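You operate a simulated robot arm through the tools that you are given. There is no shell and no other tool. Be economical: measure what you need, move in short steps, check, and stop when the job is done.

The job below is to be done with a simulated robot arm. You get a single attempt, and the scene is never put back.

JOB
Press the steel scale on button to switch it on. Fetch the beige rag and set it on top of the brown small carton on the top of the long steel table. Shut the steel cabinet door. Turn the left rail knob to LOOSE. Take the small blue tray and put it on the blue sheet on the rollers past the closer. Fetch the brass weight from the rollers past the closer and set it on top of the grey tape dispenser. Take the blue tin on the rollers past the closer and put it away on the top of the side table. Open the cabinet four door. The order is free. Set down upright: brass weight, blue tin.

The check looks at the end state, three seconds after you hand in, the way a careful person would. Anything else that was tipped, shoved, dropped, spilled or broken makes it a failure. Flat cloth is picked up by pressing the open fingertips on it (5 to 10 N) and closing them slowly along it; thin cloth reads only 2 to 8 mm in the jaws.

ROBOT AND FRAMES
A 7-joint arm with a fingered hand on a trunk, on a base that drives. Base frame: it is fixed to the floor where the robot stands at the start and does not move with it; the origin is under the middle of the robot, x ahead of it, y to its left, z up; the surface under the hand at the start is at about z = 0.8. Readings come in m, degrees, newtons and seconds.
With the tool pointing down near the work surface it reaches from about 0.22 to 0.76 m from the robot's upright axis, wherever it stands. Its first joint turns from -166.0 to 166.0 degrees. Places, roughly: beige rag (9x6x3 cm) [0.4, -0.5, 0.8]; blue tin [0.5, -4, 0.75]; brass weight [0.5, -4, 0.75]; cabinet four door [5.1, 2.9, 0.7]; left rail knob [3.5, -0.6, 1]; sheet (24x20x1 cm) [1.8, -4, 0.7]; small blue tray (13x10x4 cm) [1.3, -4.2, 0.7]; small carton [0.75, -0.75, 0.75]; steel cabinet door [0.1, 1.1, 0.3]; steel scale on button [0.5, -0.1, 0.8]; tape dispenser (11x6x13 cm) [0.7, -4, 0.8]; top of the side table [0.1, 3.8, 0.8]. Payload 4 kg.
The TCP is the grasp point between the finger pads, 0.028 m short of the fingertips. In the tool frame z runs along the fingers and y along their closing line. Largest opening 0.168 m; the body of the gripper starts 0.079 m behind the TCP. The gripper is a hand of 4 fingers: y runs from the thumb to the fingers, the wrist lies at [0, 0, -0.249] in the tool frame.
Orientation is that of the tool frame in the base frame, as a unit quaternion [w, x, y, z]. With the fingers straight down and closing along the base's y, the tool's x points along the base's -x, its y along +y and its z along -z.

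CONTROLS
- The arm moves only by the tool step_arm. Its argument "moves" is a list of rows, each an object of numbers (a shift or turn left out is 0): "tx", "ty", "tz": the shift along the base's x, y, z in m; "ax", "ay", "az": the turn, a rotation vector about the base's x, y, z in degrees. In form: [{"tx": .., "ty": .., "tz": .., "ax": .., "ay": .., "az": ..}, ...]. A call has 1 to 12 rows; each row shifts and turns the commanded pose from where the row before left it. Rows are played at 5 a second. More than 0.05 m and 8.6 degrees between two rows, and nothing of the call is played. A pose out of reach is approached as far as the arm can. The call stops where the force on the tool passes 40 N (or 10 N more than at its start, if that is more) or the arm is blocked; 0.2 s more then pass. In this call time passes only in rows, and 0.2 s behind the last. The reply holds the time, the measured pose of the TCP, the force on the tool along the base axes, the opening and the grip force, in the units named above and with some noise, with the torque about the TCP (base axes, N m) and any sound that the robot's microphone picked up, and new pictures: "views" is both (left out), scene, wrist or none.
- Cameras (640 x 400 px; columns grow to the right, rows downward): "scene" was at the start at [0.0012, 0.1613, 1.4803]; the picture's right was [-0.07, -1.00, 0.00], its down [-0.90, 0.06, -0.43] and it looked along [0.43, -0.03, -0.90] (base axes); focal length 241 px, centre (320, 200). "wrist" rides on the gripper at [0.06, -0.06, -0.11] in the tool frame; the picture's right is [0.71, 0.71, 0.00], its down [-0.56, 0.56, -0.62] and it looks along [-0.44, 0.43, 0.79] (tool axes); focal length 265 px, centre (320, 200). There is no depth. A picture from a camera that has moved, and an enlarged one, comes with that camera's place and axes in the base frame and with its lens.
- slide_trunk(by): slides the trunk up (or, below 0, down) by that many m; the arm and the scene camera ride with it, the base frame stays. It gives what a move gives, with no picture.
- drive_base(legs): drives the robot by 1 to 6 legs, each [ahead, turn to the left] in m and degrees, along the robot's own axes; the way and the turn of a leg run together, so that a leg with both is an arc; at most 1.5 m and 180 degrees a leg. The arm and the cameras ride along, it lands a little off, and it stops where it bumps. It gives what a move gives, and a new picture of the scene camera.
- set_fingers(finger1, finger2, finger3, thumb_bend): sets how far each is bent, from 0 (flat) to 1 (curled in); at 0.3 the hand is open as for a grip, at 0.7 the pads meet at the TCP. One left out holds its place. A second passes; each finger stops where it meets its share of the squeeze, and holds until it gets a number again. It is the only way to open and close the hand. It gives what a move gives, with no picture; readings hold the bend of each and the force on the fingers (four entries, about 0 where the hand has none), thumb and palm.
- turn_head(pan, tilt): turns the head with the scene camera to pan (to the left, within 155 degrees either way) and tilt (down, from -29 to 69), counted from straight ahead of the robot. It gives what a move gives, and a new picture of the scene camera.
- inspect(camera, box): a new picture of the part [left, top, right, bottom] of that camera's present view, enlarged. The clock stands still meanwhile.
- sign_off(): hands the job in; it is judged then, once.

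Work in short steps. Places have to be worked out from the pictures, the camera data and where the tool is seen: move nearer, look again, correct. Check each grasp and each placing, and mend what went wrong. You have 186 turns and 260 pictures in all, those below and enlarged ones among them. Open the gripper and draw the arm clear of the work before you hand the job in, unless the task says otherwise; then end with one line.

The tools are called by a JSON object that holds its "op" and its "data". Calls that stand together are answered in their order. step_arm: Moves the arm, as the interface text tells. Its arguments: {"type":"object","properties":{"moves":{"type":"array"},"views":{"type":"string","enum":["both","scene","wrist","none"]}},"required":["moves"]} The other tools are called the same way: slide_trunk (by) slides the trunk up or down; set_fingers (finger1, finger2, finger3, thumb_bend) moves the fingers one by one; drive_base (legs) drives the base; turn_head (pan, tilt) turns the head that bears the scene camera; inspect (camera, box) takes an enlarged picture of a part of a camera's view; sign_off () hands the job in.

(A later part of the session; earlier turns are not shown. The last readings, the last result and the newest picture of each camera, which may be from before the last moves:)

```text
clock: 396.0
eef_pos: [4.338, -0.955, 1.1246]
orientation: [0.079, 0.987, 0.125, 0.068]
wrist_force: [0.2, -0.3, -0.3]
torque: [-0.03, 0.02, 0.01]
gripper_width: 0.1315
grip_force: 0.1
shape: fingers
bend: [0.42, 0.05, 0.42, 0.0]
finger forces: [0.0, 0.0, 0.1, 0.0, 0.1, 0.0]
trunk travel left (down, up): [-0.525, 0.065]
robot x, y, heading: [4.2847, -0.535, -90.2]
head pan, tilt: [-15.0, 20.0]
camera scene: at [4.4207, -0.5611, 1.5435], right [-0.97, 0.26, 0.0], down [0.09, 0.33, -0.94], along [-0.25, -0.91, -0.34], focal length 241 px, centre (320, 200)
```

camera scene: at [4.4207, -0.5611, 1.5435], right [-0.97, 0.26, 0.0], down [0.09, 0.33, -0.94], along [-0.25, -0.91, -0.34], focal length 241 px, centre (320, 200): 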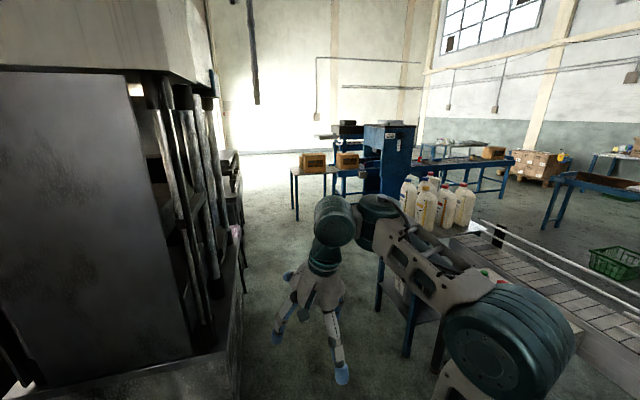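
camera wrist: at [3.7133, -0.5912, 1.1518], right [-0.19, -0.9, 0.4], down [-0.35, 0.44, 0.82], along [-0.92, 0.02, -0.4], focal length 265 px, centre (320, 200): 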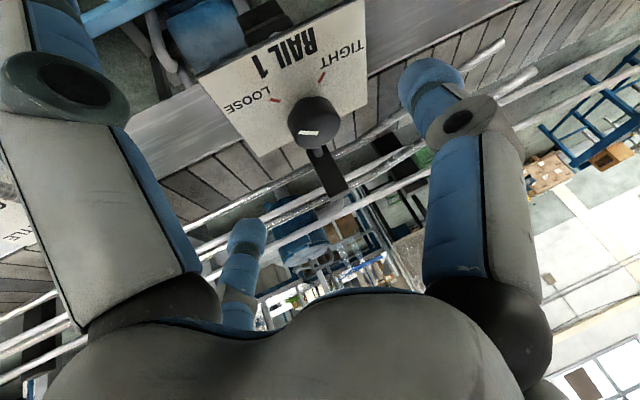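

Corridor between the machine (x≥4.62) and the bottle table (x≤3.6). I thread through along x≈4.1 and look.

{"op": "drive_base", "data": {"legs": [[0, -12], [0.85, 0], [0, 12], [1.35, 0]]}}

{"op": "turn_head", "data": {"pan": -45, "tilt": 25}}

```text
clock: 408.4
eef_pos: [4.1524, -3.1411, 1.1242]
orientation: [0.078, 0.987, 0.125, 0.069]
wrist_force: [0.5, 1.1, -0.2]
torque: [0.01, 0.06, -0.01]
gripper_width: 0.1312
grip_force: 0.1
shape: fingers
bend: [0.42, 0.05, 0.42, 0.0]
finger forces: [0.0, 0.1, 0.0, 0.1, 0.0, 0.0]
trunk travel left (down, up): [-0.525, 0.065]
robot x, y, heading: [4.0968, -2.7223, -90.4]
head pan, tilt: [-15.0, 20.0]
camera scene: at [4.2343, -2.7475, 1.5435], right [-0.97, 0.26, 0.0], down [0.09, 0.33, -0.94], along [-0.24, -0.91, -0.34], focal length 241 px, centre (320, 200)
```

scene: 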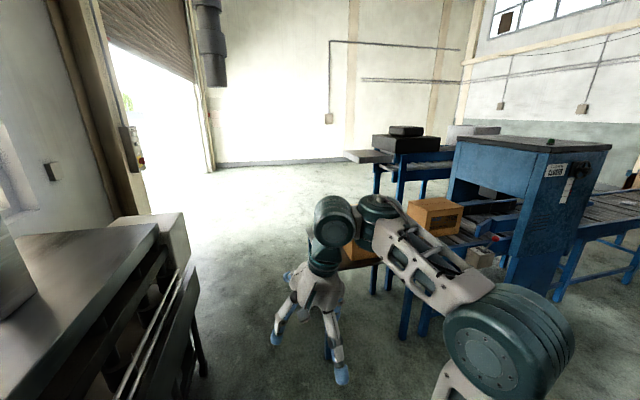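

```text
clock: 409.4
eef_pos: [4.1523, -3.1419, 1.1243]
orientation: [0.079, 0.987, 0.125, 0.07]
wrist_force: [-0.4, 0.5, 0.3]
torque: [-0.02, 0.04, -0.02]
gripper_width: 0.1314
grip_force: 0.0
shape: fingers
bend: [0.42, 0.05, 0.42, 0.0]
finger forces: [0.0, 0.1, 0.0, 0.1, 0.0, 0.0]
trunk travel left (down, up): [-0.525, 0.065]
robot x, y, heading: [4.0959, -2.7206, -90.2]
head pan, tilt: [-45.0, 25.0]
camera scene: at [4.1934, -2.7226, 1.5355], right [-0.71, 0.71, 0.0], down [0.3, 0.3, -0.91], along [-0.64, -0.64, -0.42], focal length 241 px, centre (320, 200)
```

scene: 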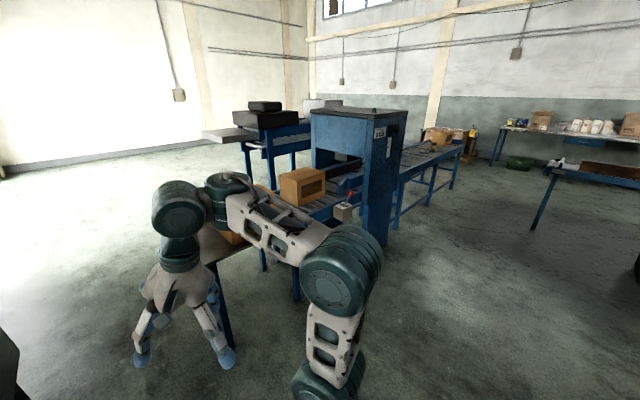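

Way is open west in front of the closer. I drive to x≈1.42 and face the rollers.

{"op": "drive_base", "data": {"legs": [[0, -90], [1.5, 0], [1.18, 0], [0, 90], [0.55, 0]]}}

{"op": "turn_head", "data": {"pan": 0, "tilt": 50}}

```text
clock: 432.8
eef_pos: [1.4394, -3.7061, 1.1249]
orientation: [0.079, 0.988, 0.115, 0.068]
wrist_force: [0.2, 0.3, 0.2]
torque: [0.0, 0.04, 0.07]
gripper_width: 0.1313
grip_force: 0.0
shape: fingers
bend: [0.42, 0.05, 0.42, 0.0]
finger forces: [0.0, 0.0, 0.1, 0.0, 0.1, 0.0]
trunk travel left (down, up): [-0.525, 0.065]
robot x, y, heading: [1.393, -3.2804, -91.1]
head pan, tilt: [-45.0, 25.0]
camera scene: at [1.4887, -3.2871, 1.5354], right [-0.69, 0.72, 0.0], down [0.31, 0.29, -0.91], along [-0.65, -0.63, -0.42], focal length 241 px, centre (320, 200)
```

scene: 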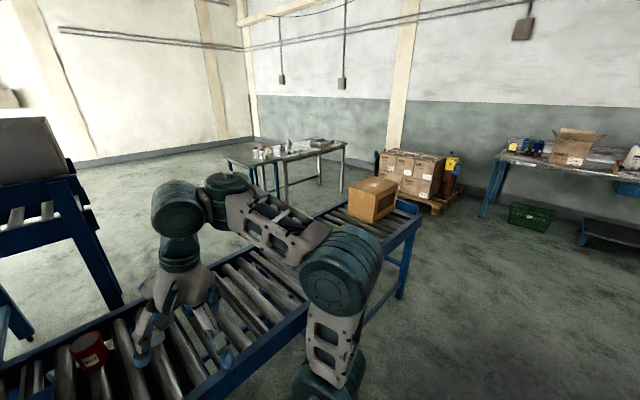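

```text
clock: 434.0
eef_pos: [1.4393, -3.7048, 1.1251]
orientation: [0.079, 0.988, 0.116, 0.068]
wrist_force: [-0.1, -1.0, -0.3]
torque: [-0.07, 0.01, 0.0]
gripper_width: 0.1313
grip_force: 0.1
shape: fingers
bend: [0.42, 0.05, 0.42, 0.0]
finger forces: [0.1, 0.1, 0.0, 0.0, 0.0, 0.1]
trunk travel left (down, up): [-0.525, 0.065]
robot x, y, heading: [1.3917, -3.2811, -91.3]
head pan, tilt: [0.0, 50.0]
camera scene: at [1.5535, -3.3002, 1.498], right [-1.0, 0.02, 0.0], down [0.02, 0.77, -0.64], along [-0.01, -0.64, -0.77], focal length 241 px, centre (320, 200)
```

scene: 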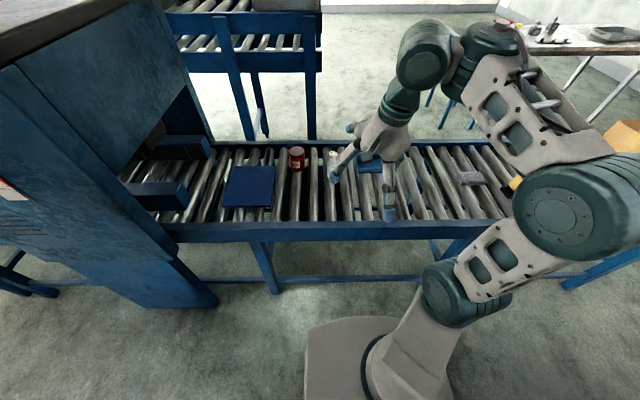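

Hand needs levelling and the robot 0.12 m closer. I do both and look with the wrist camera.

{"op": "drive_base", "data": {"legs": [[0.12, 0]]}}

{"op": "step_arm", "data": {"moves": [{"ax": 8, "tx": -0.03, "ty": -0.02}, {"ay": 8, "tx": -0.03, "ty": -0.02}, {"az": -7, "tx": -0.03, "ty": -0.03}, {"az": -6, "tx": -0.03, "ty": -0.03}, {"tx": -0.03, "ty": -0.03}], "views": "none"}}

{"op": "set_fingers", "data": {"finger1": 0.25, "finger2": 0.25, "finger3": 0.25, "thumb_bend": 0.25}}

{"op": "step_arm", "data": {"moves": [{"ty": -0.02}]}}

```text
clock: 435.2
eef_pos: [1.4375, -3.8251, 1.1236]
orientation: [0.079, 0.988, 0.115, 0.069]
wrist_force: [-0.5, -0.3, -0.7]
torque: [-0.01, -0.04, 0.03]
gripper_width: 0.1312
grip_force: 0.1
shape: fingers
bend: [0.42, 0.05, 0.42, 0.0]
finger forces: [0.0, 0.0, 0.1, 0.0, 0.1, 0.1]
trunk travel left (down, up): [-0.525, 0.065]
robot x, y, heading: [1.39, -3.4034, -91.1]
head pan, tilt: [0.0, 50.0]
camera scene: at [1.5509, -3.4211, 1.4979], right [-1.0, 0.02, 0.0], down [0.02, 0.77, -0.64], along [-0.01, -0.64, -0.77], focal length 241 px, centre (320, 200)
```

scene: 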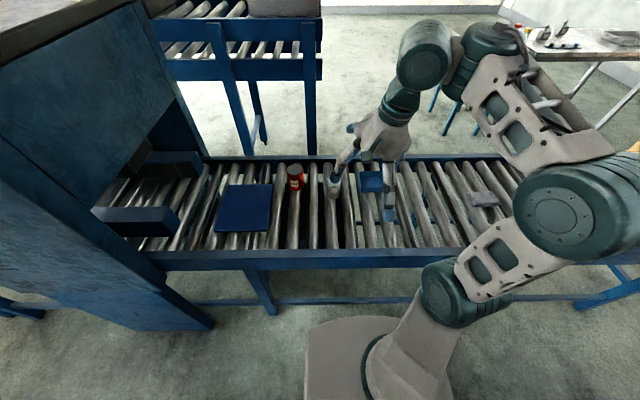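

```text
clock: 436.4
eef_pos: [1.3231, -3.9171, 1.09]
orientation: [0.003, 1.0, -0.003, 0.006]
wrist_force: [0.7, 0.3, 0.6]
torque: [0.02, 0.05, 0.01]
gripper_width: 0.1315
grip_force: 0.1
shape: fingers
bend: [0.42, 0.05, 0.42, 0.0]
finger forces: [0.0, 0.1, 0.0, 0.0, 0.0, 0.0]
out of reach, approached as far as the arm can: row 1, 2, 5
trunk travel left (down, up): [-0.525, 0.065]
robot x, y, heading: [1.3884, -3.4043, -91.0]
head pan, tilt: [0.0, 50.0]
```

```text
clock: 437.4
eef_pos: [1.3226, -3.9172, 1.0903]
orientation: [0.004, 1.0, -0.002, 0.005]
wrist_force: [-0.1, 0.5, 0.9]
torque: [0.03, -0.02, 0.03]
gripper_width: 0.1264
grip_force: 0.1
shape: fingers
bend: [0.25, 0.25, 0.25, 0.25]
finger forces: [0.1, 0.0, 0.0, 0.1, 0.0, 0.0]
trunk travel left (down, up): [-0.525, 0.065]
robot x, y, heading: [1.3892, -3.4007, -91.3]
head pan, tilt: [0.0, 50.0]
```

```text
clock: 437.8
eef_pos: [1.3217, -3.9336, 1.0882]
orientation: [0.005, 1.0, -0.002, 0.005]
wrist_force: [0.5, -0.2, -1.1]
torque: [0.0, -0.02, 0.0]
gripper_width: 0.1267
grip_force: 0.1
shape: fingers
bend: [0.25, 0.25, 0.25, 0.25]
finger forces: [0.0, 0.1, 0.1, 0.0, 0.0, 0.0]
out of reach, approached as far as the arm can: row 1
trunk travel left (down, up): [-0.525, 0.065]
robot x, y, heading: [1.3883, -3.406, -91.5]
head pan, tilt: [0.0, 50.0]
camera scene: at [1.5509, -3.4205, 1.4979], right [-1.0, 0.02, 0.0], down [0.02, 0.77, -0.64], along [-0.01, -0.64, -0.77], focal length 241 px, centre (320, 200)
camera wrist: at [1.3802, -3.8745, 1.1978], right [0.7, -0.71, 0.01], down [-0.57, -0.55, 0.61], along [-0.43, -0.44, -0.79], focal length 265 px, centre (320, 200)
```

scene: 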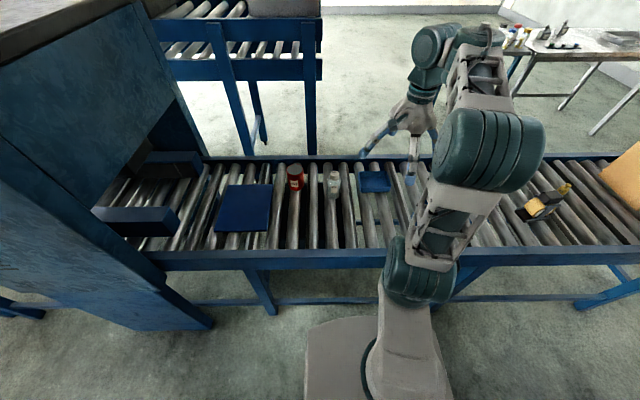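
wrist: 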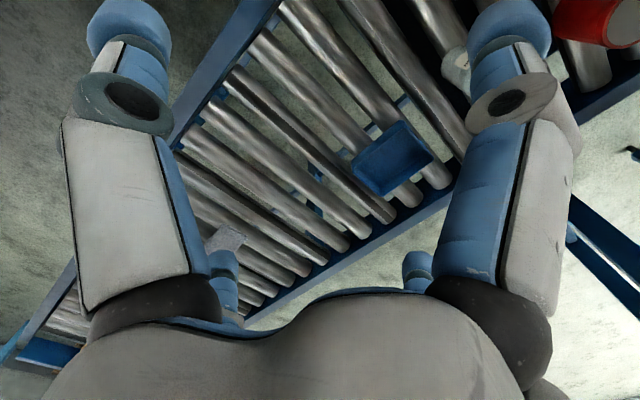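

Tray at (1.309, -4.12). I move above it at lower height and look.

{"op": "step_arm", "data": {"moves": [{"tz": -0.03, "ty": -0.02}, {"tz": -0.03, "ty": -0.035}, {"tz": -0.03, "ty": -0.035}, {"tz": -0.02, "ty": -0.04, "tx": -0.006}, {"ty": -0.04, "tx": -0.006, "tz": -0.02}, {"ty": -0.015}]}}

{"op": "inspect", "data": {"camera": "scene", "box": [300, 130, 460, 250]}}

```text
clock: 439.2
eef_pos: [1.3111, -4.1213, 0.9572]
orientation: [0.002, 1.0, -0.002, 0.007]
wrist_force: [0.7, 0.1, 0.4]
torque: [0.0, 0.0, -0.01]
gripper_width: 0.1266
grip_force: 0.0
shape: fingers
bend: [0.25, 0.25, 0.25, 0.25]
finger forces: [0.1, 0.1, 0.0, 0.0, 0.0, 0.0]
trunk travel left (down, up): [-0.525, 0.065]
robot x, y, heading: [1.3884, -3.4033, -91.5]
head pan, tilt: [0.0, 50.0]
camera scene: at [1.5509, -3.4208, 1.498], right [-1.0, 0.02, 0.0], down [0.02, 0.77, -0.64], along [-0.01, -0.64, -0.77], focal length 241 px, centre (320, 200)
camera wrist: at [1.368, -4.0605, 1.0682], right [0.7, -0.71, 0.01], down [-0.57, -0.55, 0.61], along [-0.43, -0.44, -0.79], focal length 265 px, centre (320, 200)
```

scene: 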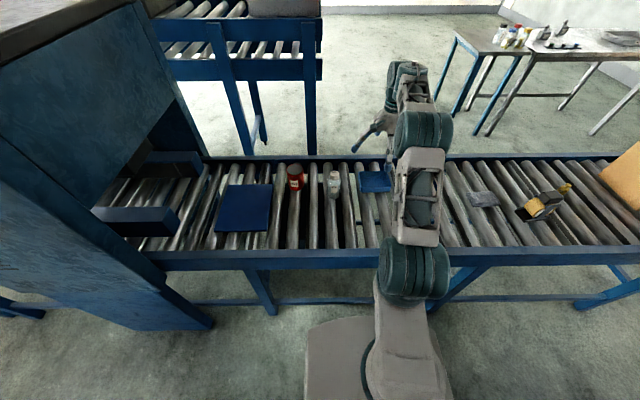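
wrist: 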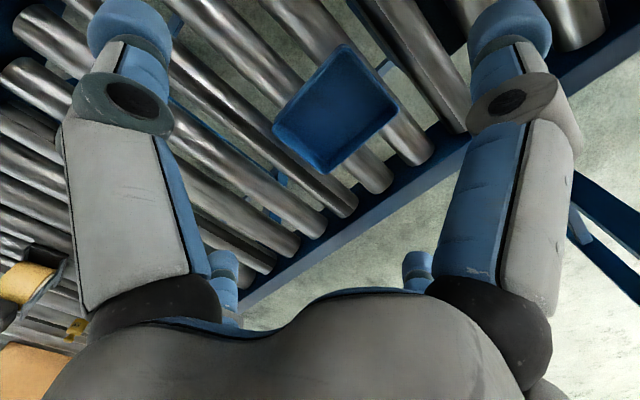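

```text
3.33 times, centred on (380, 190) of scene
camera zoom: at [1.5509, -3.4208, 1.498], right [-1.0, 0.02, 0.0], down [0.02, 0.77, -0.64], along [-0.01, -0.64, -0.77], focal length 804 px, centre (120, 233)
```

zoom: 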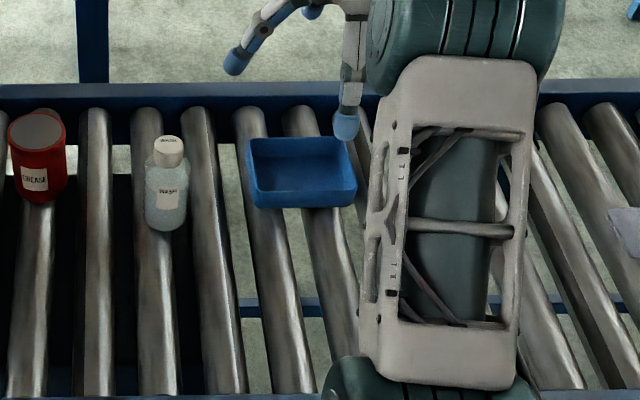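

Tray centre is (1.315, -4.140). I shift and descend to wrap it.

{"op": "step_arm", "data": {"moves": [{"tx": 0.004, "ty": -0.019}, {"tz": -0.045}, {"tz": -0.045}, {"tz": -0.03}, {"tz": -0.02}, {"tz": -0.01}]}}

{"op": "inspect", "data": {"camera": "scene", "box": [300, 130, 460, 250]}}

```text
clock: 440.6
eef_pos: [1.3136, -4.1334, 0.8092]
orientation: [0.003, 1.0, -0.003, 0.007]
wrist_force: [0.2, 0.0, -0.1]
torque: [-0.01, -0.05, 0.0]
gripper_width: 0.1262
grip_force: 0.0
shape: fingers
bend: [0.25, 0.25, 0.25, 0.25]
finger forces: [0.0, 0.0, 0.0, 0.1, 0.1, 0.0]
out of reach, approached as far as the arm can: row 1
trunk travel left (down, up): [-0.525, 0.065]
robot x, y, heading: [1.3909, -3.4038, -91.4]
head pan, tilt: [0.0, 50.0]
camera scene: at [1.5511, -3.4205, 1.4979], right [-1.0, 0.02, 0.0], down [0.02, 0.77, -0.64], along [-0.01, -0.64, -0.77], focal length 241 px, centre (320, 200)
camera wrist: at [1.3724, -4.0739, 0.9179], right [0.7, -0.71, 0.01], down [-0.57, -0.55, 0.61], along [-0.43, -0.44, -0.79], focal length 265 px, centre (320, 200)
```

scene: 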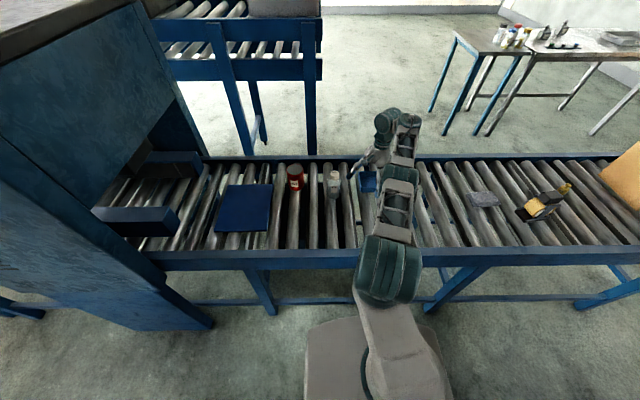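
wrist: 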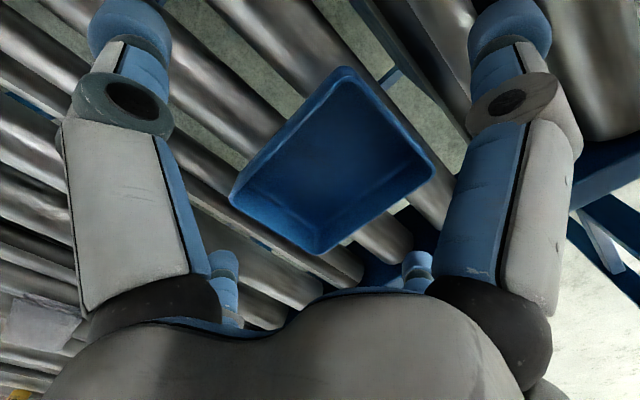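

```text
3.33 times, centred on (380, 190) of scene
camera zoom: at [1.5511, -3.4205, 1.4979], right [-1.0, 0.02, 0.0], down [0.02, 0.77, -0.64], along [-0.01, -0.64, -0.77], focal length 804 px, centre (120, 233)
```

zoom: 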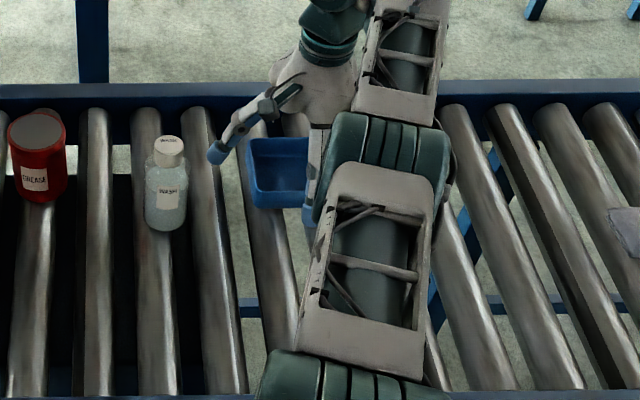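

Tray centre relative to the hand is +13 mm in x. I shift, lower a bit, and close gradually.

{"op": "step_arm", "data": {"moves": [{"tx": 0.013}, {"tz": -0.008}], "views": "none"}}

{"op": "set_fingers", "data": {"finger1": 0.35, "finger2": 0.35, "finger3": 0.35, "thumb_bend": 0.35}}

{"op": "set_fingers", "data": {"finger1": 0.45, "finger2": 0.5, "finger3": 0.45, "thumb_bend": 0.5}}

{"op": "step_arm", "data": {"moves": [{"tz": 0.002}], "views": "wrist"}}

```text
clock: 441.2
eef_pos: [1.3253, -4.134, 0.8003]
orientation: [0.003, 1.0, -0.003, 0.007]
wrist_force: [-0.1, -0.1, -1.3]
torque: [0.0, 0.02, -0.03]
gripper_width: 0.1265
grip_force: 0.1
shape: fingers
bend: [0.25, 0.25, 0.25, 0.25]
finger forces: [0.0, 0.0, 0.0, 0.0, 0.0, 0.0]
trunk travel left (down, up): [-0.525, 0.065]
robot x, y, heading: [1.3881, -3.4027, -91.3]
head pan, tilt: [0.0, 50.0]
```

```text
clock: 442.2
eef_pos: [1.3268, -4.1332, 0.7992]
orientation: [0.003, 1.0, -0.002, 0.006]
wrist_force: [-0.8, -0.2, -0.2]
torque: [0.0, 0.0, -0.04]
gripper_width: 0.1033
grip_force: 0.0
shape: fingers
bend: [0.35, 0.35, 0.35, 0.35]
finger forces: [0.1, 0.0, 0.0, 0.0, 0.0, 0.0]
trunk travel left (down, up): [-0.525, 0.065]
robot x, y, heading: [1.3903, -3.4031, -91.2]
head pan, tilt: [0.0, 50.0]
```

```text
clock: 443.2
eef_pos: [1.3254, -4.1346, 0.7982]
orientation: [0.003, 1.0, -0.003, 0.007]
wrist_force: [-0.2, 0.5, 0.6]
torque: [0.01, 0.02, -0.01]
gripper_width: 0.0658
grip_force: 0.0
shape: fingers
bend: [0.45, 0.5, 0.45, 0.5]
finger forces: [0.0, 0.0, 0.1, 0.0, 0.1, 0.0]
trunk travel left (down, up): [-0.525, 0.065]
robot x, y, heading: [1.3928, -3.4032, -91.2]
head pan, tilt: [0.0, 50.0]
```

```text
clock: 443.6
eef_pos: [1.3254, -4.135, 0.8022]
orientation: [0.003, 1.0, -0.002, 0.007]
wrist_force: [0.2, -0.3, -0.2]
torque: [-0.03, 0.01, 0.03]
gripper_width: 0.0656
grip_force: 0.0
shape: fingers
bend: [0.45, 0.5, 0.45, 0.5]
finger forces: [0.0, 0.1, 0.0, 0.0, 0.0, 0.0]
trunk travel left (down, up): [-0.525, 0.065]
robot x, y, heading: [1.3854, -3.406, -91.1]
head pan, tilt: [0.0, 50.0]
camera wrist: at [1.3852, -4.0742, 0.912], right [0.7, -0.71, 0.01], down [-0.57, -0.55, 0.61], along [-0.43, -0.44, -0.79], focal length 265 px, centre (320, 200)
```

wrist: 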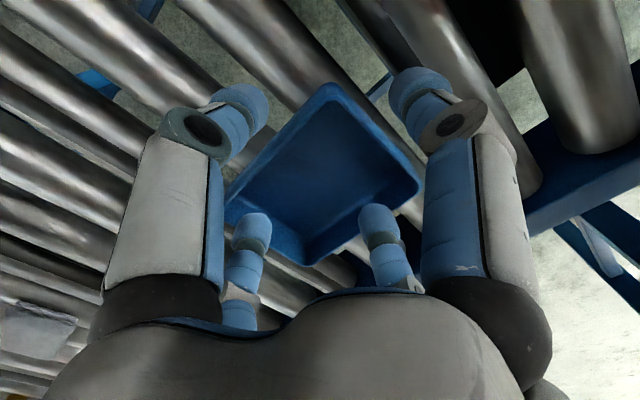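

No contact: the tray sits lower than assumed (rollers near z 0.72). I reopen, recentre to (1.314, -4.148), and go lower.

{"op": "set_fingers", "data": {"finger1": 0.25, "finger2": 0.25, "finger3": 0.25, "thumb_bend": 0.25}}

{"op": "step_arm", "data": {"moves": [{"tx": -0.011, "ty": -0.013}, {"tz": -0.015}, {"tz": -0.01}, {"tz": -0.008}]}}

```text
clock: 444.6
eef_pos: [1.3256, -4.1343, 0.801]
orientation: [0.003, 1.0, -0.002, 0.007]
wrist_force: [-0.2, 0.1, 0.5]
torque: [0.0, 0.0, 0.02]
gripper_width: 0.126
grip_force: 0.0
shape: fingers
bend: [0.25, 0.25, 0.25, 0.25]
finger forces: [0.1, 0.0, 0.0, 0.0, 0.0, 0.0]
trunk travel left (down, up): [-0.525, 0.065]
robot x, y, heading: [1.3836, -3.4028, -91.4]
head pan, tilt: [0.0, 50.0]
```

```text
clock: 445.6
eef_pos: [1.3165, -4.1482, 0.7683]
orientation: [0.004, 1.0, -0.002, 0.008]
wrist_force: [-0.7, 1.0, -0.5]
torque: [-0.03, -0.02, 0.03]
gripper_width: 0.1264
grip_force: 0.0
shape: fingers
bend: [0.25, 0.25, 0.25, 0.25]
finger forces: [0.0, 0.0, 0.0, 0.1, 0.0, 0.0]
trunk travel left (down, up): [-0.525, 0.065]
robot x, y, heading: [1.3888, -3.4034, -91.3]
head pan, tilt: [0.0, 50.0]
camera scene: at [1.5509, -3.4206, 1.498], right [-1.0, 0.02, 0.0], down [0.02, 0.77, -0.64], along [-0.01, -0.64, -0.77], focal length 241 px, centre (320, 200)
camera wrist: at [1.3744, -4.0875, 0.8785], right [0.7, -0.71, 0.01], down [-0.57, -0.55, 0.61], along [-0.43, -0.44, -0.79], focal length 265 px, centre (320, 200)
```

scene: 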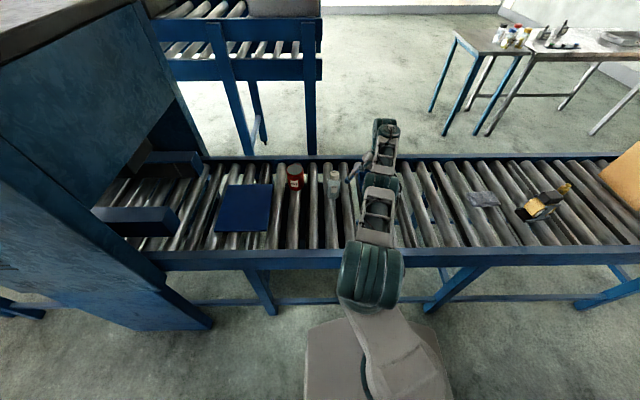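
wrist: 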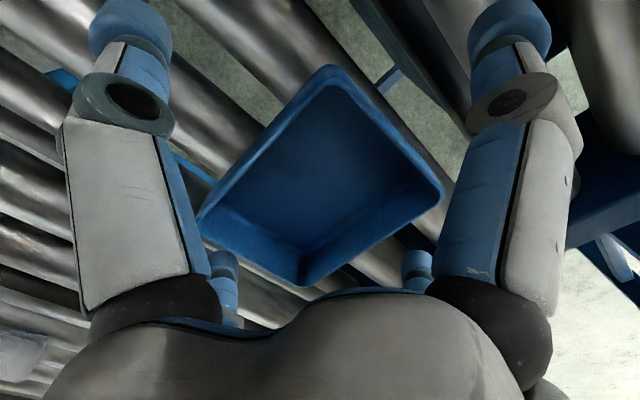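

Tray is centred now. I lower slightly and close.

{"op": "step_arm", "data": {"moves": [{"tz": -0.006}], "views": "none"}}

{"op": "set_fingers", "data": {"finger1": 0.38, "finger2": 0.4, "finger3": 0.38, "thumb_bend": 0.4}}

{"op": "set_fingers", "data": {"finger1": 0.5, "finger2": 0.55, "finger3": 0.5, "thumb_bend": 0.55}}

{"op": "step_arm", "data": {"moves": [{"tz": 0.002}], "views": "wrist"}}

```text
clock: 446.0
eef_pos: [1.3157, -4.1472, 0.7619]
orientation: [0.002, 1.0, -0.003, 0.007]
wrist_force: [-0.3, 0.1, 0.5]
torque: [-0.01, 0.0, -0.01]
gripper_width: 0.1265
grip_force: 0.0
shape: fingers
bend: [0.25, 0.25, 0.25, 0.25]
finger forces: [0.0, 0.1, 0.1, 0.0, 0.0, 0.0]
trunk travel left (down, up): [-0.525, 0.065]
robot x, y, heading: [1.3913, -3.4003, -91.7]
head pan, tilt: [0.0, 50.0]
```

```text
clock: 447.0
eef_pos: [1.3149, -4.1478, 0.7627]
orientation: [0.003, 1.0, -0.003, 0.006]
wrist_force: [-0.4, 0.2, 0.6]
torque: [0.0, 0.02, -0.02]
gripper_width: 0.0913
grip_force: 0.0
shape: fingers
bend: [0.38, 0.39, 0.38, 0.4]
finger forces: [0.1, 0.4, 0.2, 0.0, 0.0, 0.0]
trunk travel left (down, up): [-0.525, 0.065]
robot x, y, heading: [1.3871, -3.4003, -91.2]
head pan, tilt: [0.0, 50.0]
```

```text
clock: 448.0
eef_pos: [1.315, -4.1476, 0.7619]
orientation: [0.004, 1.0, -0.002, 0.007]
wrist_force: [0.5, -0.1, 2.4]
torque: [-0.02, 0.06, 0.05]
gripper_width: 0.0703
grip_force: 15.2
shape: fingers
bend: [0.4, 0.41, 0.39, 0.53]
finger forces: [8.8, 9.6, 9.4, 0.0, 3.7, 0.0]
trunk travel left (down, up): [-0.525, 0.065]
robot x, y, heading: [1.3891, -3.4046, -91.5]
head pan, tilt: [0.0, 50.0]
```

```text
clock: 448.4
eef_pos: [1.3151, -4.1469, 0.7647]
orientation: [0.002, 1.0, -0.003, 0.007]
wrist_force: [0.3, -0.3, -0.3]
torque: [0.05, 0.0, -0.02]
gripper_width: 0.0704
grip_force: 15.2
shape: fingers
bend: [0.4, 0.41, 0.39, 0.53]
finger forces: [8.9, 9.4, 9.2, 0.1, 3.7, 0.1]
trunk travel left (down, up): [-0.525, 0.065]
robot x, y, heading: [1.3872, -3.4021, -91.4]
head pan, tilt: [0.0, 50.0]
camera wrist: at [1.374, -4.0875, 0.8744], right [0.7, -0.71, 0.01], down [-0.57, -0.55, 0.61], along [-0.43, -0.44, -0.79], focal length 265 px, centre (320, 200)
```

wrist: 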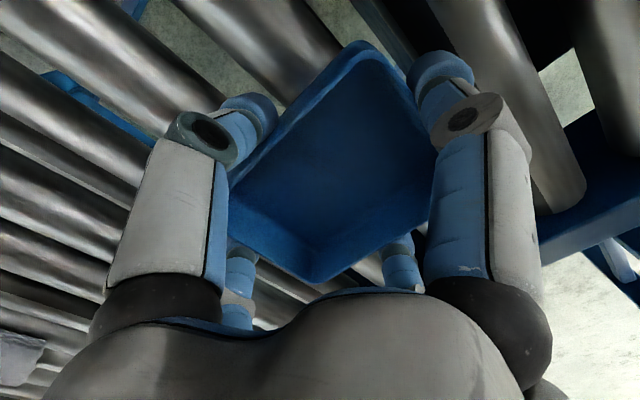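

All four fingers hold the tray. I lift.

{"op": "step_arm", "data": {"moves": [{"tz": 0.015}, {"tz": 0.03}, {"tz": 0.04}, {"tz": 0.04}]}}

```text
clock: 449.4
eef_pos: [1.3143, -4.1465, 0.89]
orientation: [0.002, 1.0, -0.003, 0.006]
wrist_force: [0.4, 0.0, 0.4]
torque: [0.02, -0.02, -0.02]
gripper_width: 0.0705
grip_force: 16.0
shape: fingers
bend: [0.4, 0.41, 0.39, 0.53]
finger forces: [8.9, 9.2, 9.1, 0.0, 3.7, 0.1]
trunk travel left (down, up): [-0.525, 0.065]
robot x, y, heading: [1.3867, -3.4004, -91.6]
head pan, tilt: [0.0, 50.0]
camera scene: at [1.5506, -3.4203, 1.4979], right [-1.0, 0.02, 0.0], down [0.02, 0.77, -0.64], along [-0.01, -0.64, -0.77], focal length 241 px, centre (320, 200)
camera wrist: at [1.3732, -4.0873, 0.9998], right [0.7, -0.71, 0.01], down [-0.57, -0.55, 0.61], along [-0.43, -0.44, -0.79], focal length 265 px, centre (320, 200)
```

scene: 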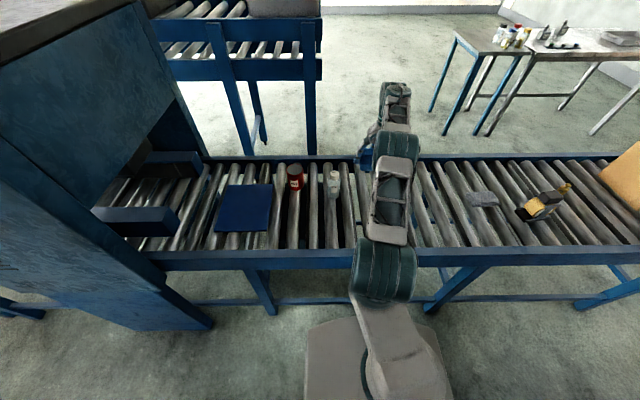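
wrist: 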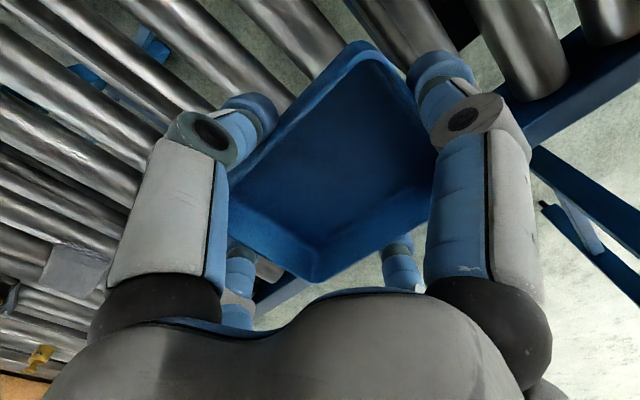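

Tray held level. Sheet centre ≈(1.84, -4.03); I'll place at about (1.825, -4.00), within reach. I carry it over at safe height.

{"op": "step_arm", "data": {"moves": [{"tz": 0.04}, {"tz": 0.03, "tx": 0.02, "ty": 0.02}, {"tx": 0.04, "ty": 0.02}, {"tx": 0.045, "ty": 0.02}, {"tx": 0.045, "ty": 0.02}, {"tx": 0.045, "ty": 0.02}, {"tx": 0.045, "ty": 0.02}, {"tx": 0.045, "ty": 0.01}, {"tx": 0.045, "ty": 0.01}, {"tx": 0.045}, {"tx": 0.045}, {"tx": 0.045}]}}

```text
clock: 452.0
eef_pos: [1.7823, -4.0069, 0.9591]
orientation: [0.003, 1.0, -0.002, 0.006]
wrist_force: [0.1, 0.0, 0.2]
torque: [0.01, 0.02, -0.04]
gripper_width: 0.0704
grip_force: 15.0
shape: fingers
bend: [0.4, 0.41, 0.39, 0.53]
finger forces: [8.9, 8.6, 9.1, 0.0, 3.4, 0.0]
trunk travel left (down, up): [-0.525, 0.065]
robot x, y, heading: [1.3912, -3.4037, -91.3]
head pan, tilt: [0.0, 50.0]
camera scene: at [1.5522, -3.4205, 1.4978], right [-1.0, 0.02, 0.0], down [0.02, 0.77, -0.64], along [-0.01, -0.64, -0.77], focal length 241 px, centre (320, 200)
camera wrist: at [1.8403, -3.9471, 1.0695], right [0.7, -0.71, 0.01], down [-0.57, -0.55, 0.61], along [-0.43, -0.44, -0.79], focal length 265 px, centre (320, 200)
```

scene: 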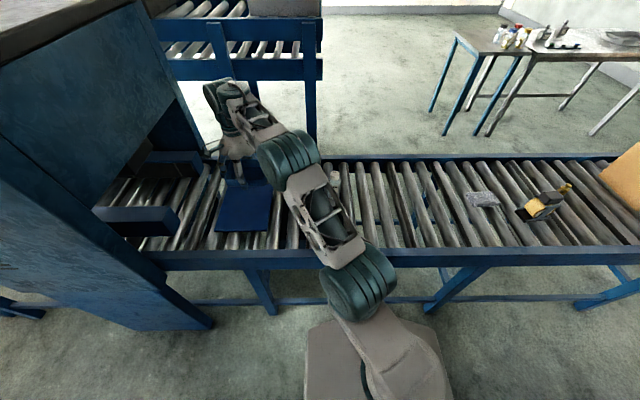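
wrist: 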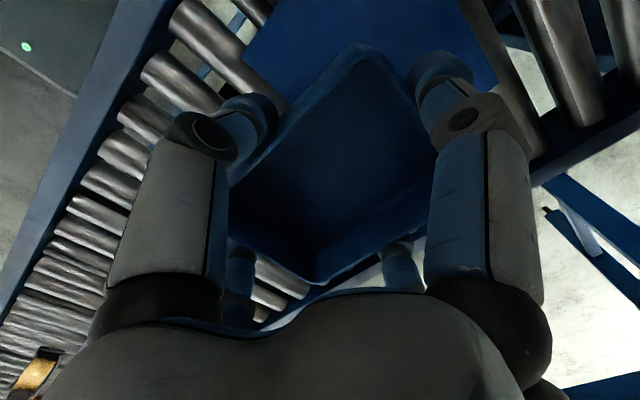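

Sheet spans x 1.74–1.94, y -3.93 to -4.16. I move to (1.828, -4.015) and lower.

{"op": "step_arm", "data": {"moves": [{"tx": 0.045, "ty": -0.008}, {"tz": -0.045}, {"tz": -0.045}, {"tz": -0.045}, {"tz": -0.03}, {"tz": -0.008}, {"tz": -0.006}]}}

```text
clock: 453.6
eef_pos: [1.8177, -4.0077, 0.78]
orientation: [0.004, 1.0, -0.003, 0.007]
wrist_force: [-1.2, 0.0, -0.8]
torque: [-0.04, 0.01, 0.01]
gripper_width: 0.0699
grip_force: 15.2
shape: fingers
bend: [0.4, 0.41, 0.4, 0.53]
finger forces: [9.1, 8.5, 8.8, 0.0, 3.1, 0.0]
out of reach, approached as far as the arm can: row 1
trunk travel left (down, up): [-0.525, 0.065]
robot x, y, heading: [1.391, -3.4028, -91.3]
head pan, tilt: [0.0, 50.0]
camera scene: at [1.5514, -3.4206, 1.4979], right [-1.0, 0.02, 0.0], down [0.02, 0.77, -0.64], along [-0.01, -0.64, -0.77], focal length 241 px, centre (320, 200)
camera wrist: at [1.8767, -3.9471, 0.89], right [0.7, -0.71, 0.01], down [-0.57, -0.55, 0.61], along [-0.43, -0.44, -0.79], focal length 265 px, centre (320, 200)
```

scene: 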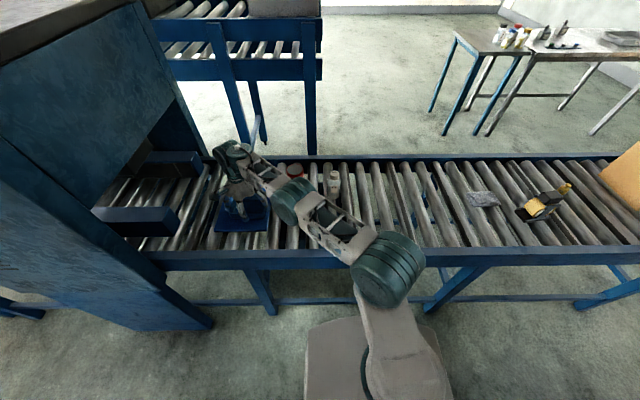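
wrist: 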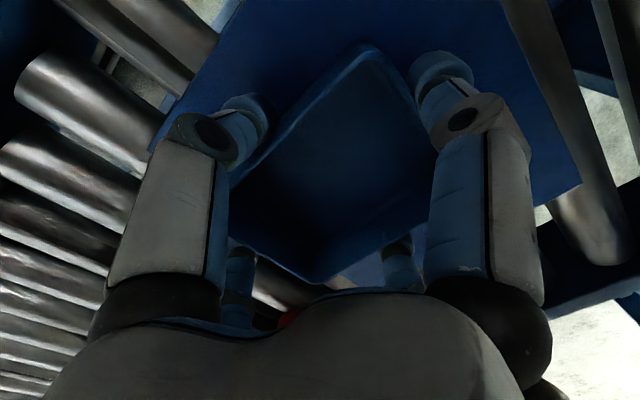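

Just above the sheet; a few more millimetres.

{"op": "step_arm", "data": {"moves": [{"tz": -0.004}, {"tz": -0.004}], "views": "none"}}

```text
clock: 454.2
eef_pos: [1.8197, -4.0055, 0.7719]
orientation: [0.005, 1.0, -0.003, 0.008]
wrist_force: [0.2, 0.5, 4.1]
torque: [0.0, 0.18, 0.02]
gripper_width: 0.07
grip_force: 15.2
shape: fingers
bend: [0.4, 0.41, 0.4, 0.53]
finger forces: [9.3, 8.7, 9.8, 0.0, 3.0, 0.0]
trunk travel left (down, up): [-0.525, 0.065]
robot x, y, heading: [1.3851, -3.4011, -91.0]
head pan, tilt: [0.0, 50.0]
```

Contact at 4 N. I release and lift straight up.

{"op": "set_fingers", "data": {"finger1": 0.25, "finger2": 0.25, "finger3": 0.25, "thumb_bend": 0.3}}

{"op": "step_arm", "data": {"moves": [{"tz": 0.02}, {"tz": 0.04}, {"tz": 0.045}, {"tz": 0.045}, {"tz": 0.045}]}}

```text
clock: 455.2
eef_pos: [1.8177, -4.0073, 0.7716]
orientation: [0.003, 1.0, -0.002, 0.007]
wrist_force: [-0.5, 0.2, 0.0]
torque: [0.02, 0.04, 0.01]
gripper_width: 0.1218
grip_force: 0.1
shape: fingers
bend: [0.25, 0.25, 0.25, 0.3]
finger forces: [0.0, 0.1, 0.0, 0.1, 0.0, 0.1]
trunk travel left (down, up): [-0.525, 0.065]
robot x, y, heading: [1.3851, -3.4013, -91.3]
head pan, tilt: [0.0, 50.0]
```

```text
clock: 456.4
eef_pos: [1.8197, -4.0053, 0.9659]
orientation: [0.002, 1.0, -0.003, 0.006]
wrist_force: [-0.1, -0.2, 0.4]
torque: [0.02, 0.0, 0.0]
gripper_width: 0.1221
grip_force: 0.0
shape: fingers
bend: [0.25, 0.25, 0.25, 0.3]
finger forces: [0.0, 0.1, 0.0, 0.0, 0.0, 0.0]
trunk travel left (down, up): [-0.525, 0.065]
robot x, y, heading: [1.3895, -3.4032, -91.3]
head pan, tilt: [0.0, 50.0]
camera scene: at [1.5515, -3.4215, 1.4978], right [-1.0, 0.02, 0.0], down [0.02, 0.77, -0.64], along [-0.01, -0.64, -0.77], focal length 241 px, centre (320, 200)
camera wrist: at [1.8772, -3.9464, 1.0767], right [0.7, -0.71, 0.01], down [-0.57, -0.55, 0.61], along [-0.43, -0.44, -0.79], focal length 265 px, centre (320, 200)
```

scene: 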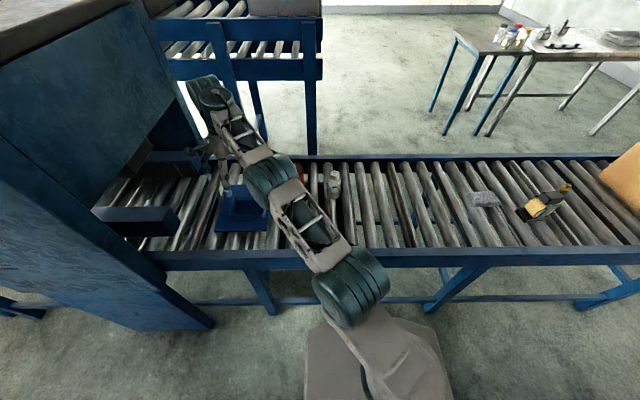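
wrist: 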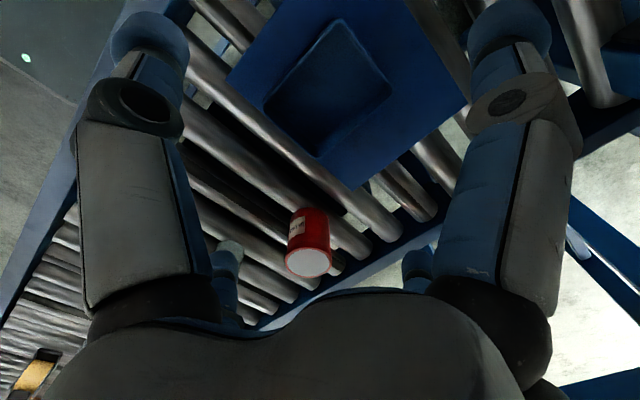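

Tray lies on the sheet. I retract and move the robot west to the brass weight and tape dispenser.

{"op": "step_arm", "data": {"moves": [{"tx": -0.045, "ty": 0.015, "tz": 0.01}, {"tx": -0.045, "ty": 0.015, "tz": 0.01}, {"tx": -0.045, "ty": 0.015, "tz": 0.01}, {"tx": -0.045, "ty": 0.015, "tz": 0.01}, {"tx": -0.045, "ty": 0.02}, {"tx": -0.045, "ty": 0.02}, {"tx": -0.045, "ty": 0.02}, {"tx": -0.045, "ty": 0.02}, {"tx": -0.04, "ty": 0.02}], "views": "none"}}

{"op": "drive_base", "data": {"legs": [[-0.12, 0], [0, -89], [0.8, 0], [0, 90], [0.12, 0]]}}

{"op": "inspect", "data": {"camera": "scene", "box": [240, 120, 440, 260]}}

```text
clock: 458.4
eef_pos: [1.4171, -3.8459, 1.0079]
orientation: [0.003, 1.0, -0.002, 0.007]
wrist_force: [-0.3, 0.0, 0.0]
torque: [-0.04, -0.03, 0.02]
gripper_width: 0.1217
grip_force: 0.1
shape: fingers
bend: [0.25, 0.25, 0.25, 0.3]
finger forces: [0.0, 0.0, 0.0, 0.1, 0.0, 0.0]
trunk travel left (down, up): [-0.525, 0.065]
robot x, y, heading: [1.3898, -3.4014, -91.3]
head pan, tilt: [0.0, 50.0]
```

```text
clock: 472.0
eef_pos: [0.6453, -3.8391, 1.008]
orientation: [0.003, 1.0, 0.016, 0.008]
wrist_force: [-0.7, 0.1, 1.3]
torque: [0.04, -0.01, 0.01]
gripper_width: 0.1218
grip_force: 0.1
shape: fingers
bend: [0.25, 0.25, 0.25, 0.3]
finger forces: [0.0, 0.0, 0.1, 0.0, 0.0, 0.1]
trunk travel left (down, up): [-0.525, 0.065]
robot x, y, heading: [0.6014, -3.3956, -89.0]
head pan, tilt: [0.0, 50.0]
camera scene: at [0.7652, -3.4094, 1.4979], right [-1.0, -0.01, 0.0], down [-0.01, 0.77, -0.64], along [0.01, -0.64, -0.77], focal length 241 px, centre (320, 200)
```

scene: 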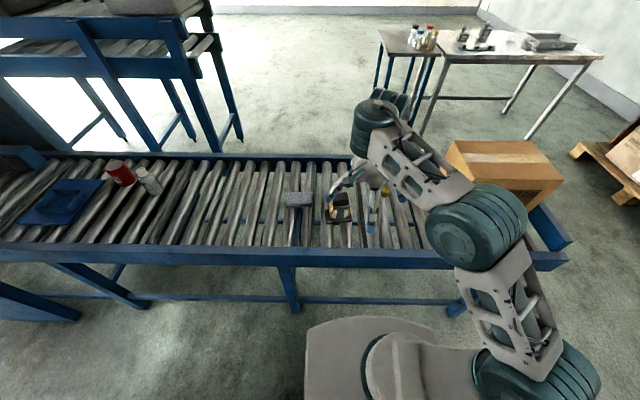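

```text
2.86 times, centred on (340, 190) of scene
camera zoom: at [0.7652, -3.4094, 1.4979], right [-1.0, -0.01, 0.0], down [-0.01, 0.77, -0.64], along [0.01, -0.64, -0.77], focal length 689 px, centre (263, 229)
```

zoom: 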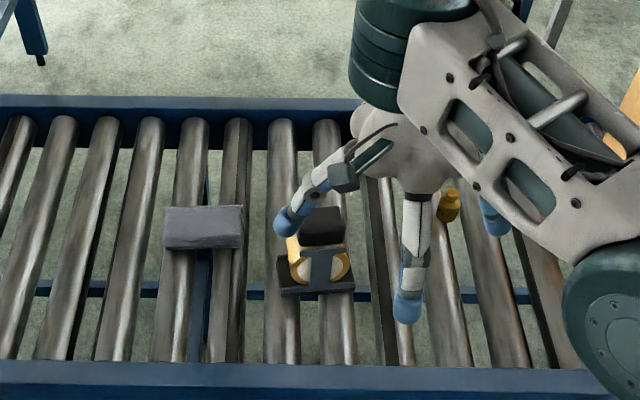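

I take a wrist picture from here to see both the dispenser and the weight.

{"op": "step_arm", "data": {"moves": [{"tx": 0.01, "ty": -0.02, "tz": 0.02}], "views": "wrist"}}

{"op": "inspect", "data": {"camera": "wrist", "box": [180, 0, 460, 200]}}

```text
clock: 472.4
eef_pos: [0.6565, -3.8589, 1.0277]
orientation: [0.002, 1.0, 0.015, 0.007]
wrist_force: [-1.0, -0.2, 0.0]
torque: [0.0, 0.03, 0.03]
gripper_width: 0.1221
grip_force: 0.0
shape: fingers
bend: [0.25, 0.25, 0.25, 0.3]
finger forces: [0.0, 0.0, 0.0, 0.0, 0.1, 0.0]
trunk travel left (down, up): [-0.525, 0.065]
robot x, y, heading: [0.6018, -3.4, -89.5]
head pan, tilt: [0.0, 50.0]
camera wrist: at [0.7132, -3.7974, 1.1377], right [0.73, -0.69, 0.01], down [-0.55, -0.57, 0.61], along [-0.41, -0.45, -0.79], focal length 265 px, centre (320, 200)
```

wrist: 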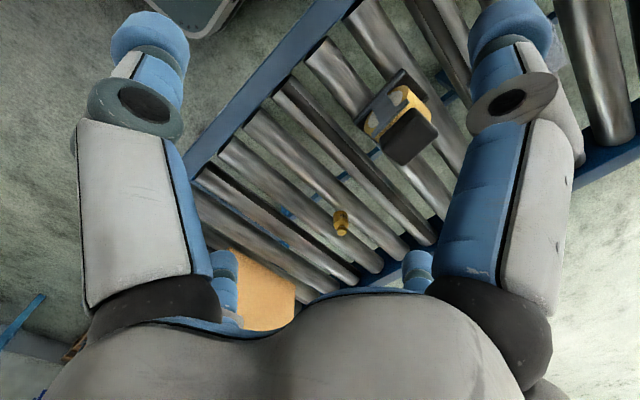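

```text
2.00 times, centred on (320, 100) of wrist
camera zoom: at [0.7132, -3.7974, 1.1377], right [0.73, -0.69, 0.01], down [-0.55, -0.57, 0.61], along [-0.41, -0.45, -0.79], focal length 531 px, centre (320, 400)
```

zoom: 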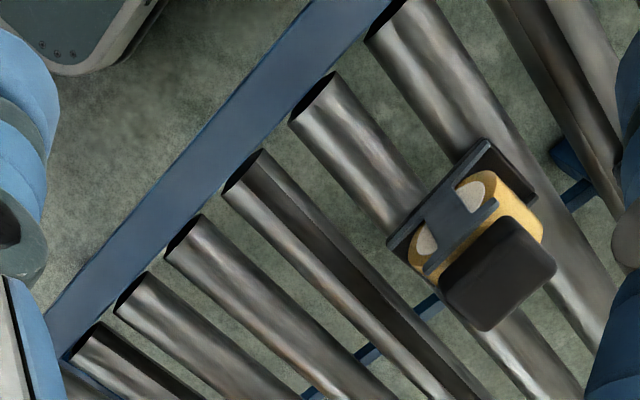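

Dispenser top (flat black block) at (0.70, -3.99, 0.81). Weight near (0.502, -4.088). I move above the weight.

{"op": "step_arm", "data": {"moves": [{"tx": -0.025, "ty": -0.035}, {"tx": -0.025, "ty": -0.035}, {"tx": -0.025, "ty": -0.035}, {"tx": -0.025, "ty": -0.035}, {"tx": -0.025, "ty": -0.035}, {"tx": -0.027, "ty": -0.03, "tz": -0.02}, {"ty": -0.024, "tz": -0.03}, {"tz": -0.04}]}}

{"op": "inspect", "data": {"camera": "wrist", "box": [220, 30, 420, 180]}}

```text
clock: 474.2
eef_pos: [0.5049, -4.0888, 0.938]
orientation: [0.004, 1.0, 0.014, 0.007]
wrist_force: [0.2, 0.1, 0.6]
torque: [0.01, 0.04, 0.03]
gripper_width: 0.122
grip_force: 0.1
shape: fingers
bend: [0.25, 0.25, 0.25, 0.3]
finger forces: [0.1, 0.0, 0.0, 0.1, 0.1, 0.0]
trunk travel left (down, up): [-0.525, 0.065]
robot x, y, heading: [0.6036, -3.3932, -89.3]
head pan, tilt: [0.0, 50.0]
camera scene: at [0.7651, -3.4092, 1.498], right [-1.0, -0.01, 0.0], down [-0.01, 0.77, -0.64], along [0.01, -0.64, -0.77], focal length 241 px, centre (320, 200)
camera wrist: at [0.5616, -4.0268, 1.0481], right [0.73, -0.69, 0.01], down [-0.55, -0.57, 0.61], along [-0.41, -0.45, -0.79], focal length 265 px, centre (320, 200)
```

scene: 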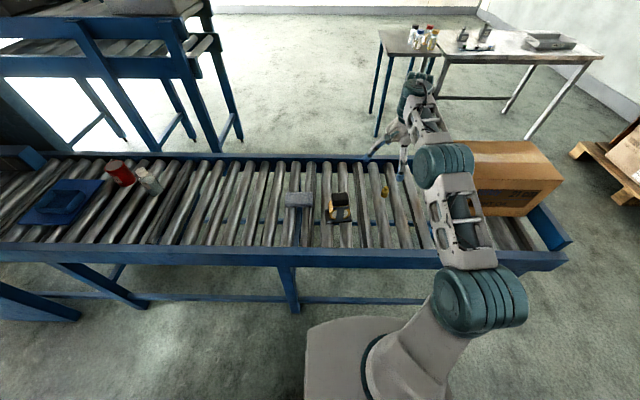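
wrist: 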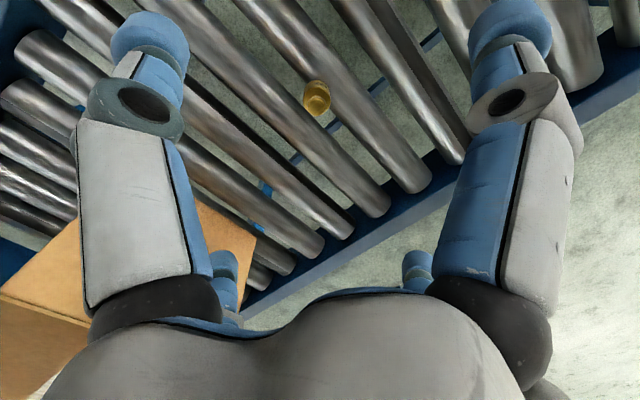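

```text
2.67 times, centred on (320, 105) of wrist
camera zoom: at [0.5616, -4.0268, 1.0481], right [0.73, -0.69, 0.01], down [-0.55, -0.57, 0.61], along [-0.41, -0.45, -0.79], focal length 708 px, centre (320, 453)
```

zoom: 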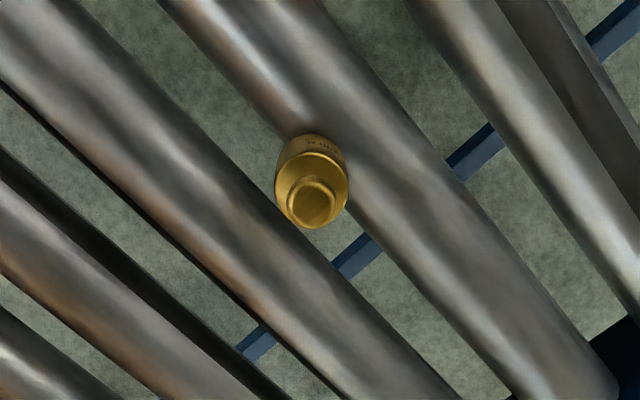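

Weight axis at (0.495, -4.0975), body top z≈0.733, standing between two rollers. I'll pinch with thumb + finger 2 (along the gap). I centre and descend.

{"op": "step_arm", "data": {"moves": [{"tx": -0.01, "ty": -0.009}, {"tz": -0.045}, {"tz": -0.045}, {"tz": -0.04}]}}

{"op": "inspect", "data": {"camera": "wrist", "box": [220, 60, 420, 260]}}

```text
clock: 475.2
eef_pos: [0.4944, -4.1011, 0.8142]
orientation: [0.003, 1.0, 0.017, 0.006]
wrist_force: [0.4, 0.1, 0.7]
torque: [0.0, 0.03, -0.02]
gripper_width: 0.1222
grip_force: 0.0
shape: fingers
bend: [0.25, 0.25, 0.25, 0.3]
finger forces: [0.1, 0.1, 0.1, 0.0, 0.0, 0.0]
out of reach, approached as far as the arm can: row 4
trunk travel left (down, up): [-0.525, 0.065]
robot x, y, heading: [0.6044, -3.399, -89.4]
head pan, tilt: [0.0, 50.0]
camera scene: at [0.7671, -3.4106, 1.4977], right [-1.0, -0.01, 0.0], down [-0.01, 0.77, -0.64], along [0.01, -0.64, -0.77], focal length 241 px, centre (320, 200)
camera wrist: at [0.5504, -4.0397, 0.9236], right [0.73, -0.68, 0.01], down [-0.55, -0.57, 0.61], along [-0.41, -0.45, -0.79], focal length 265 px, centre (320, 200)
```

scene: 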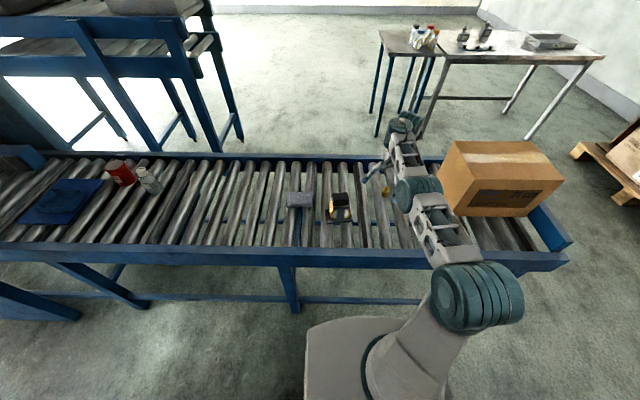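
wrist: 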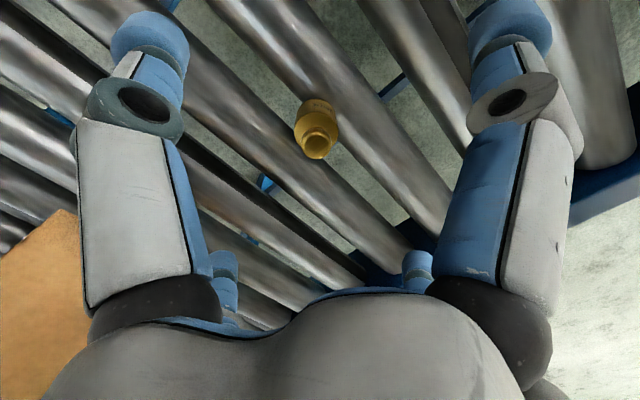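

```text
2.00 times, centred on (320, 160) of wrist
camera zoom: at [0.5504, -4.0397, 0.9236], right [0.73, -0.68, 0.01], down [-0.55, -0.57, 0.61], along [-0.41, -0.45, -0.79], focal length 531 px, centre (320, 280)
```

zoom: 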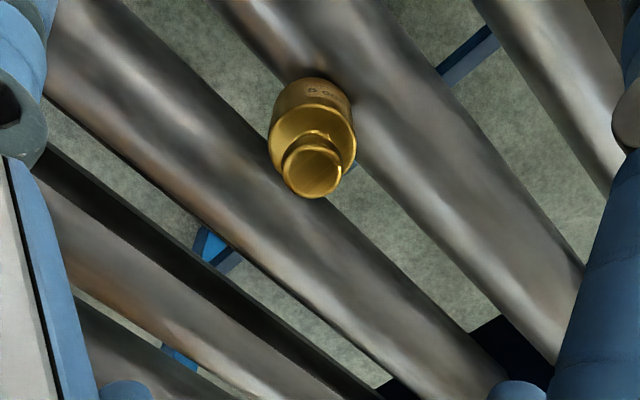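

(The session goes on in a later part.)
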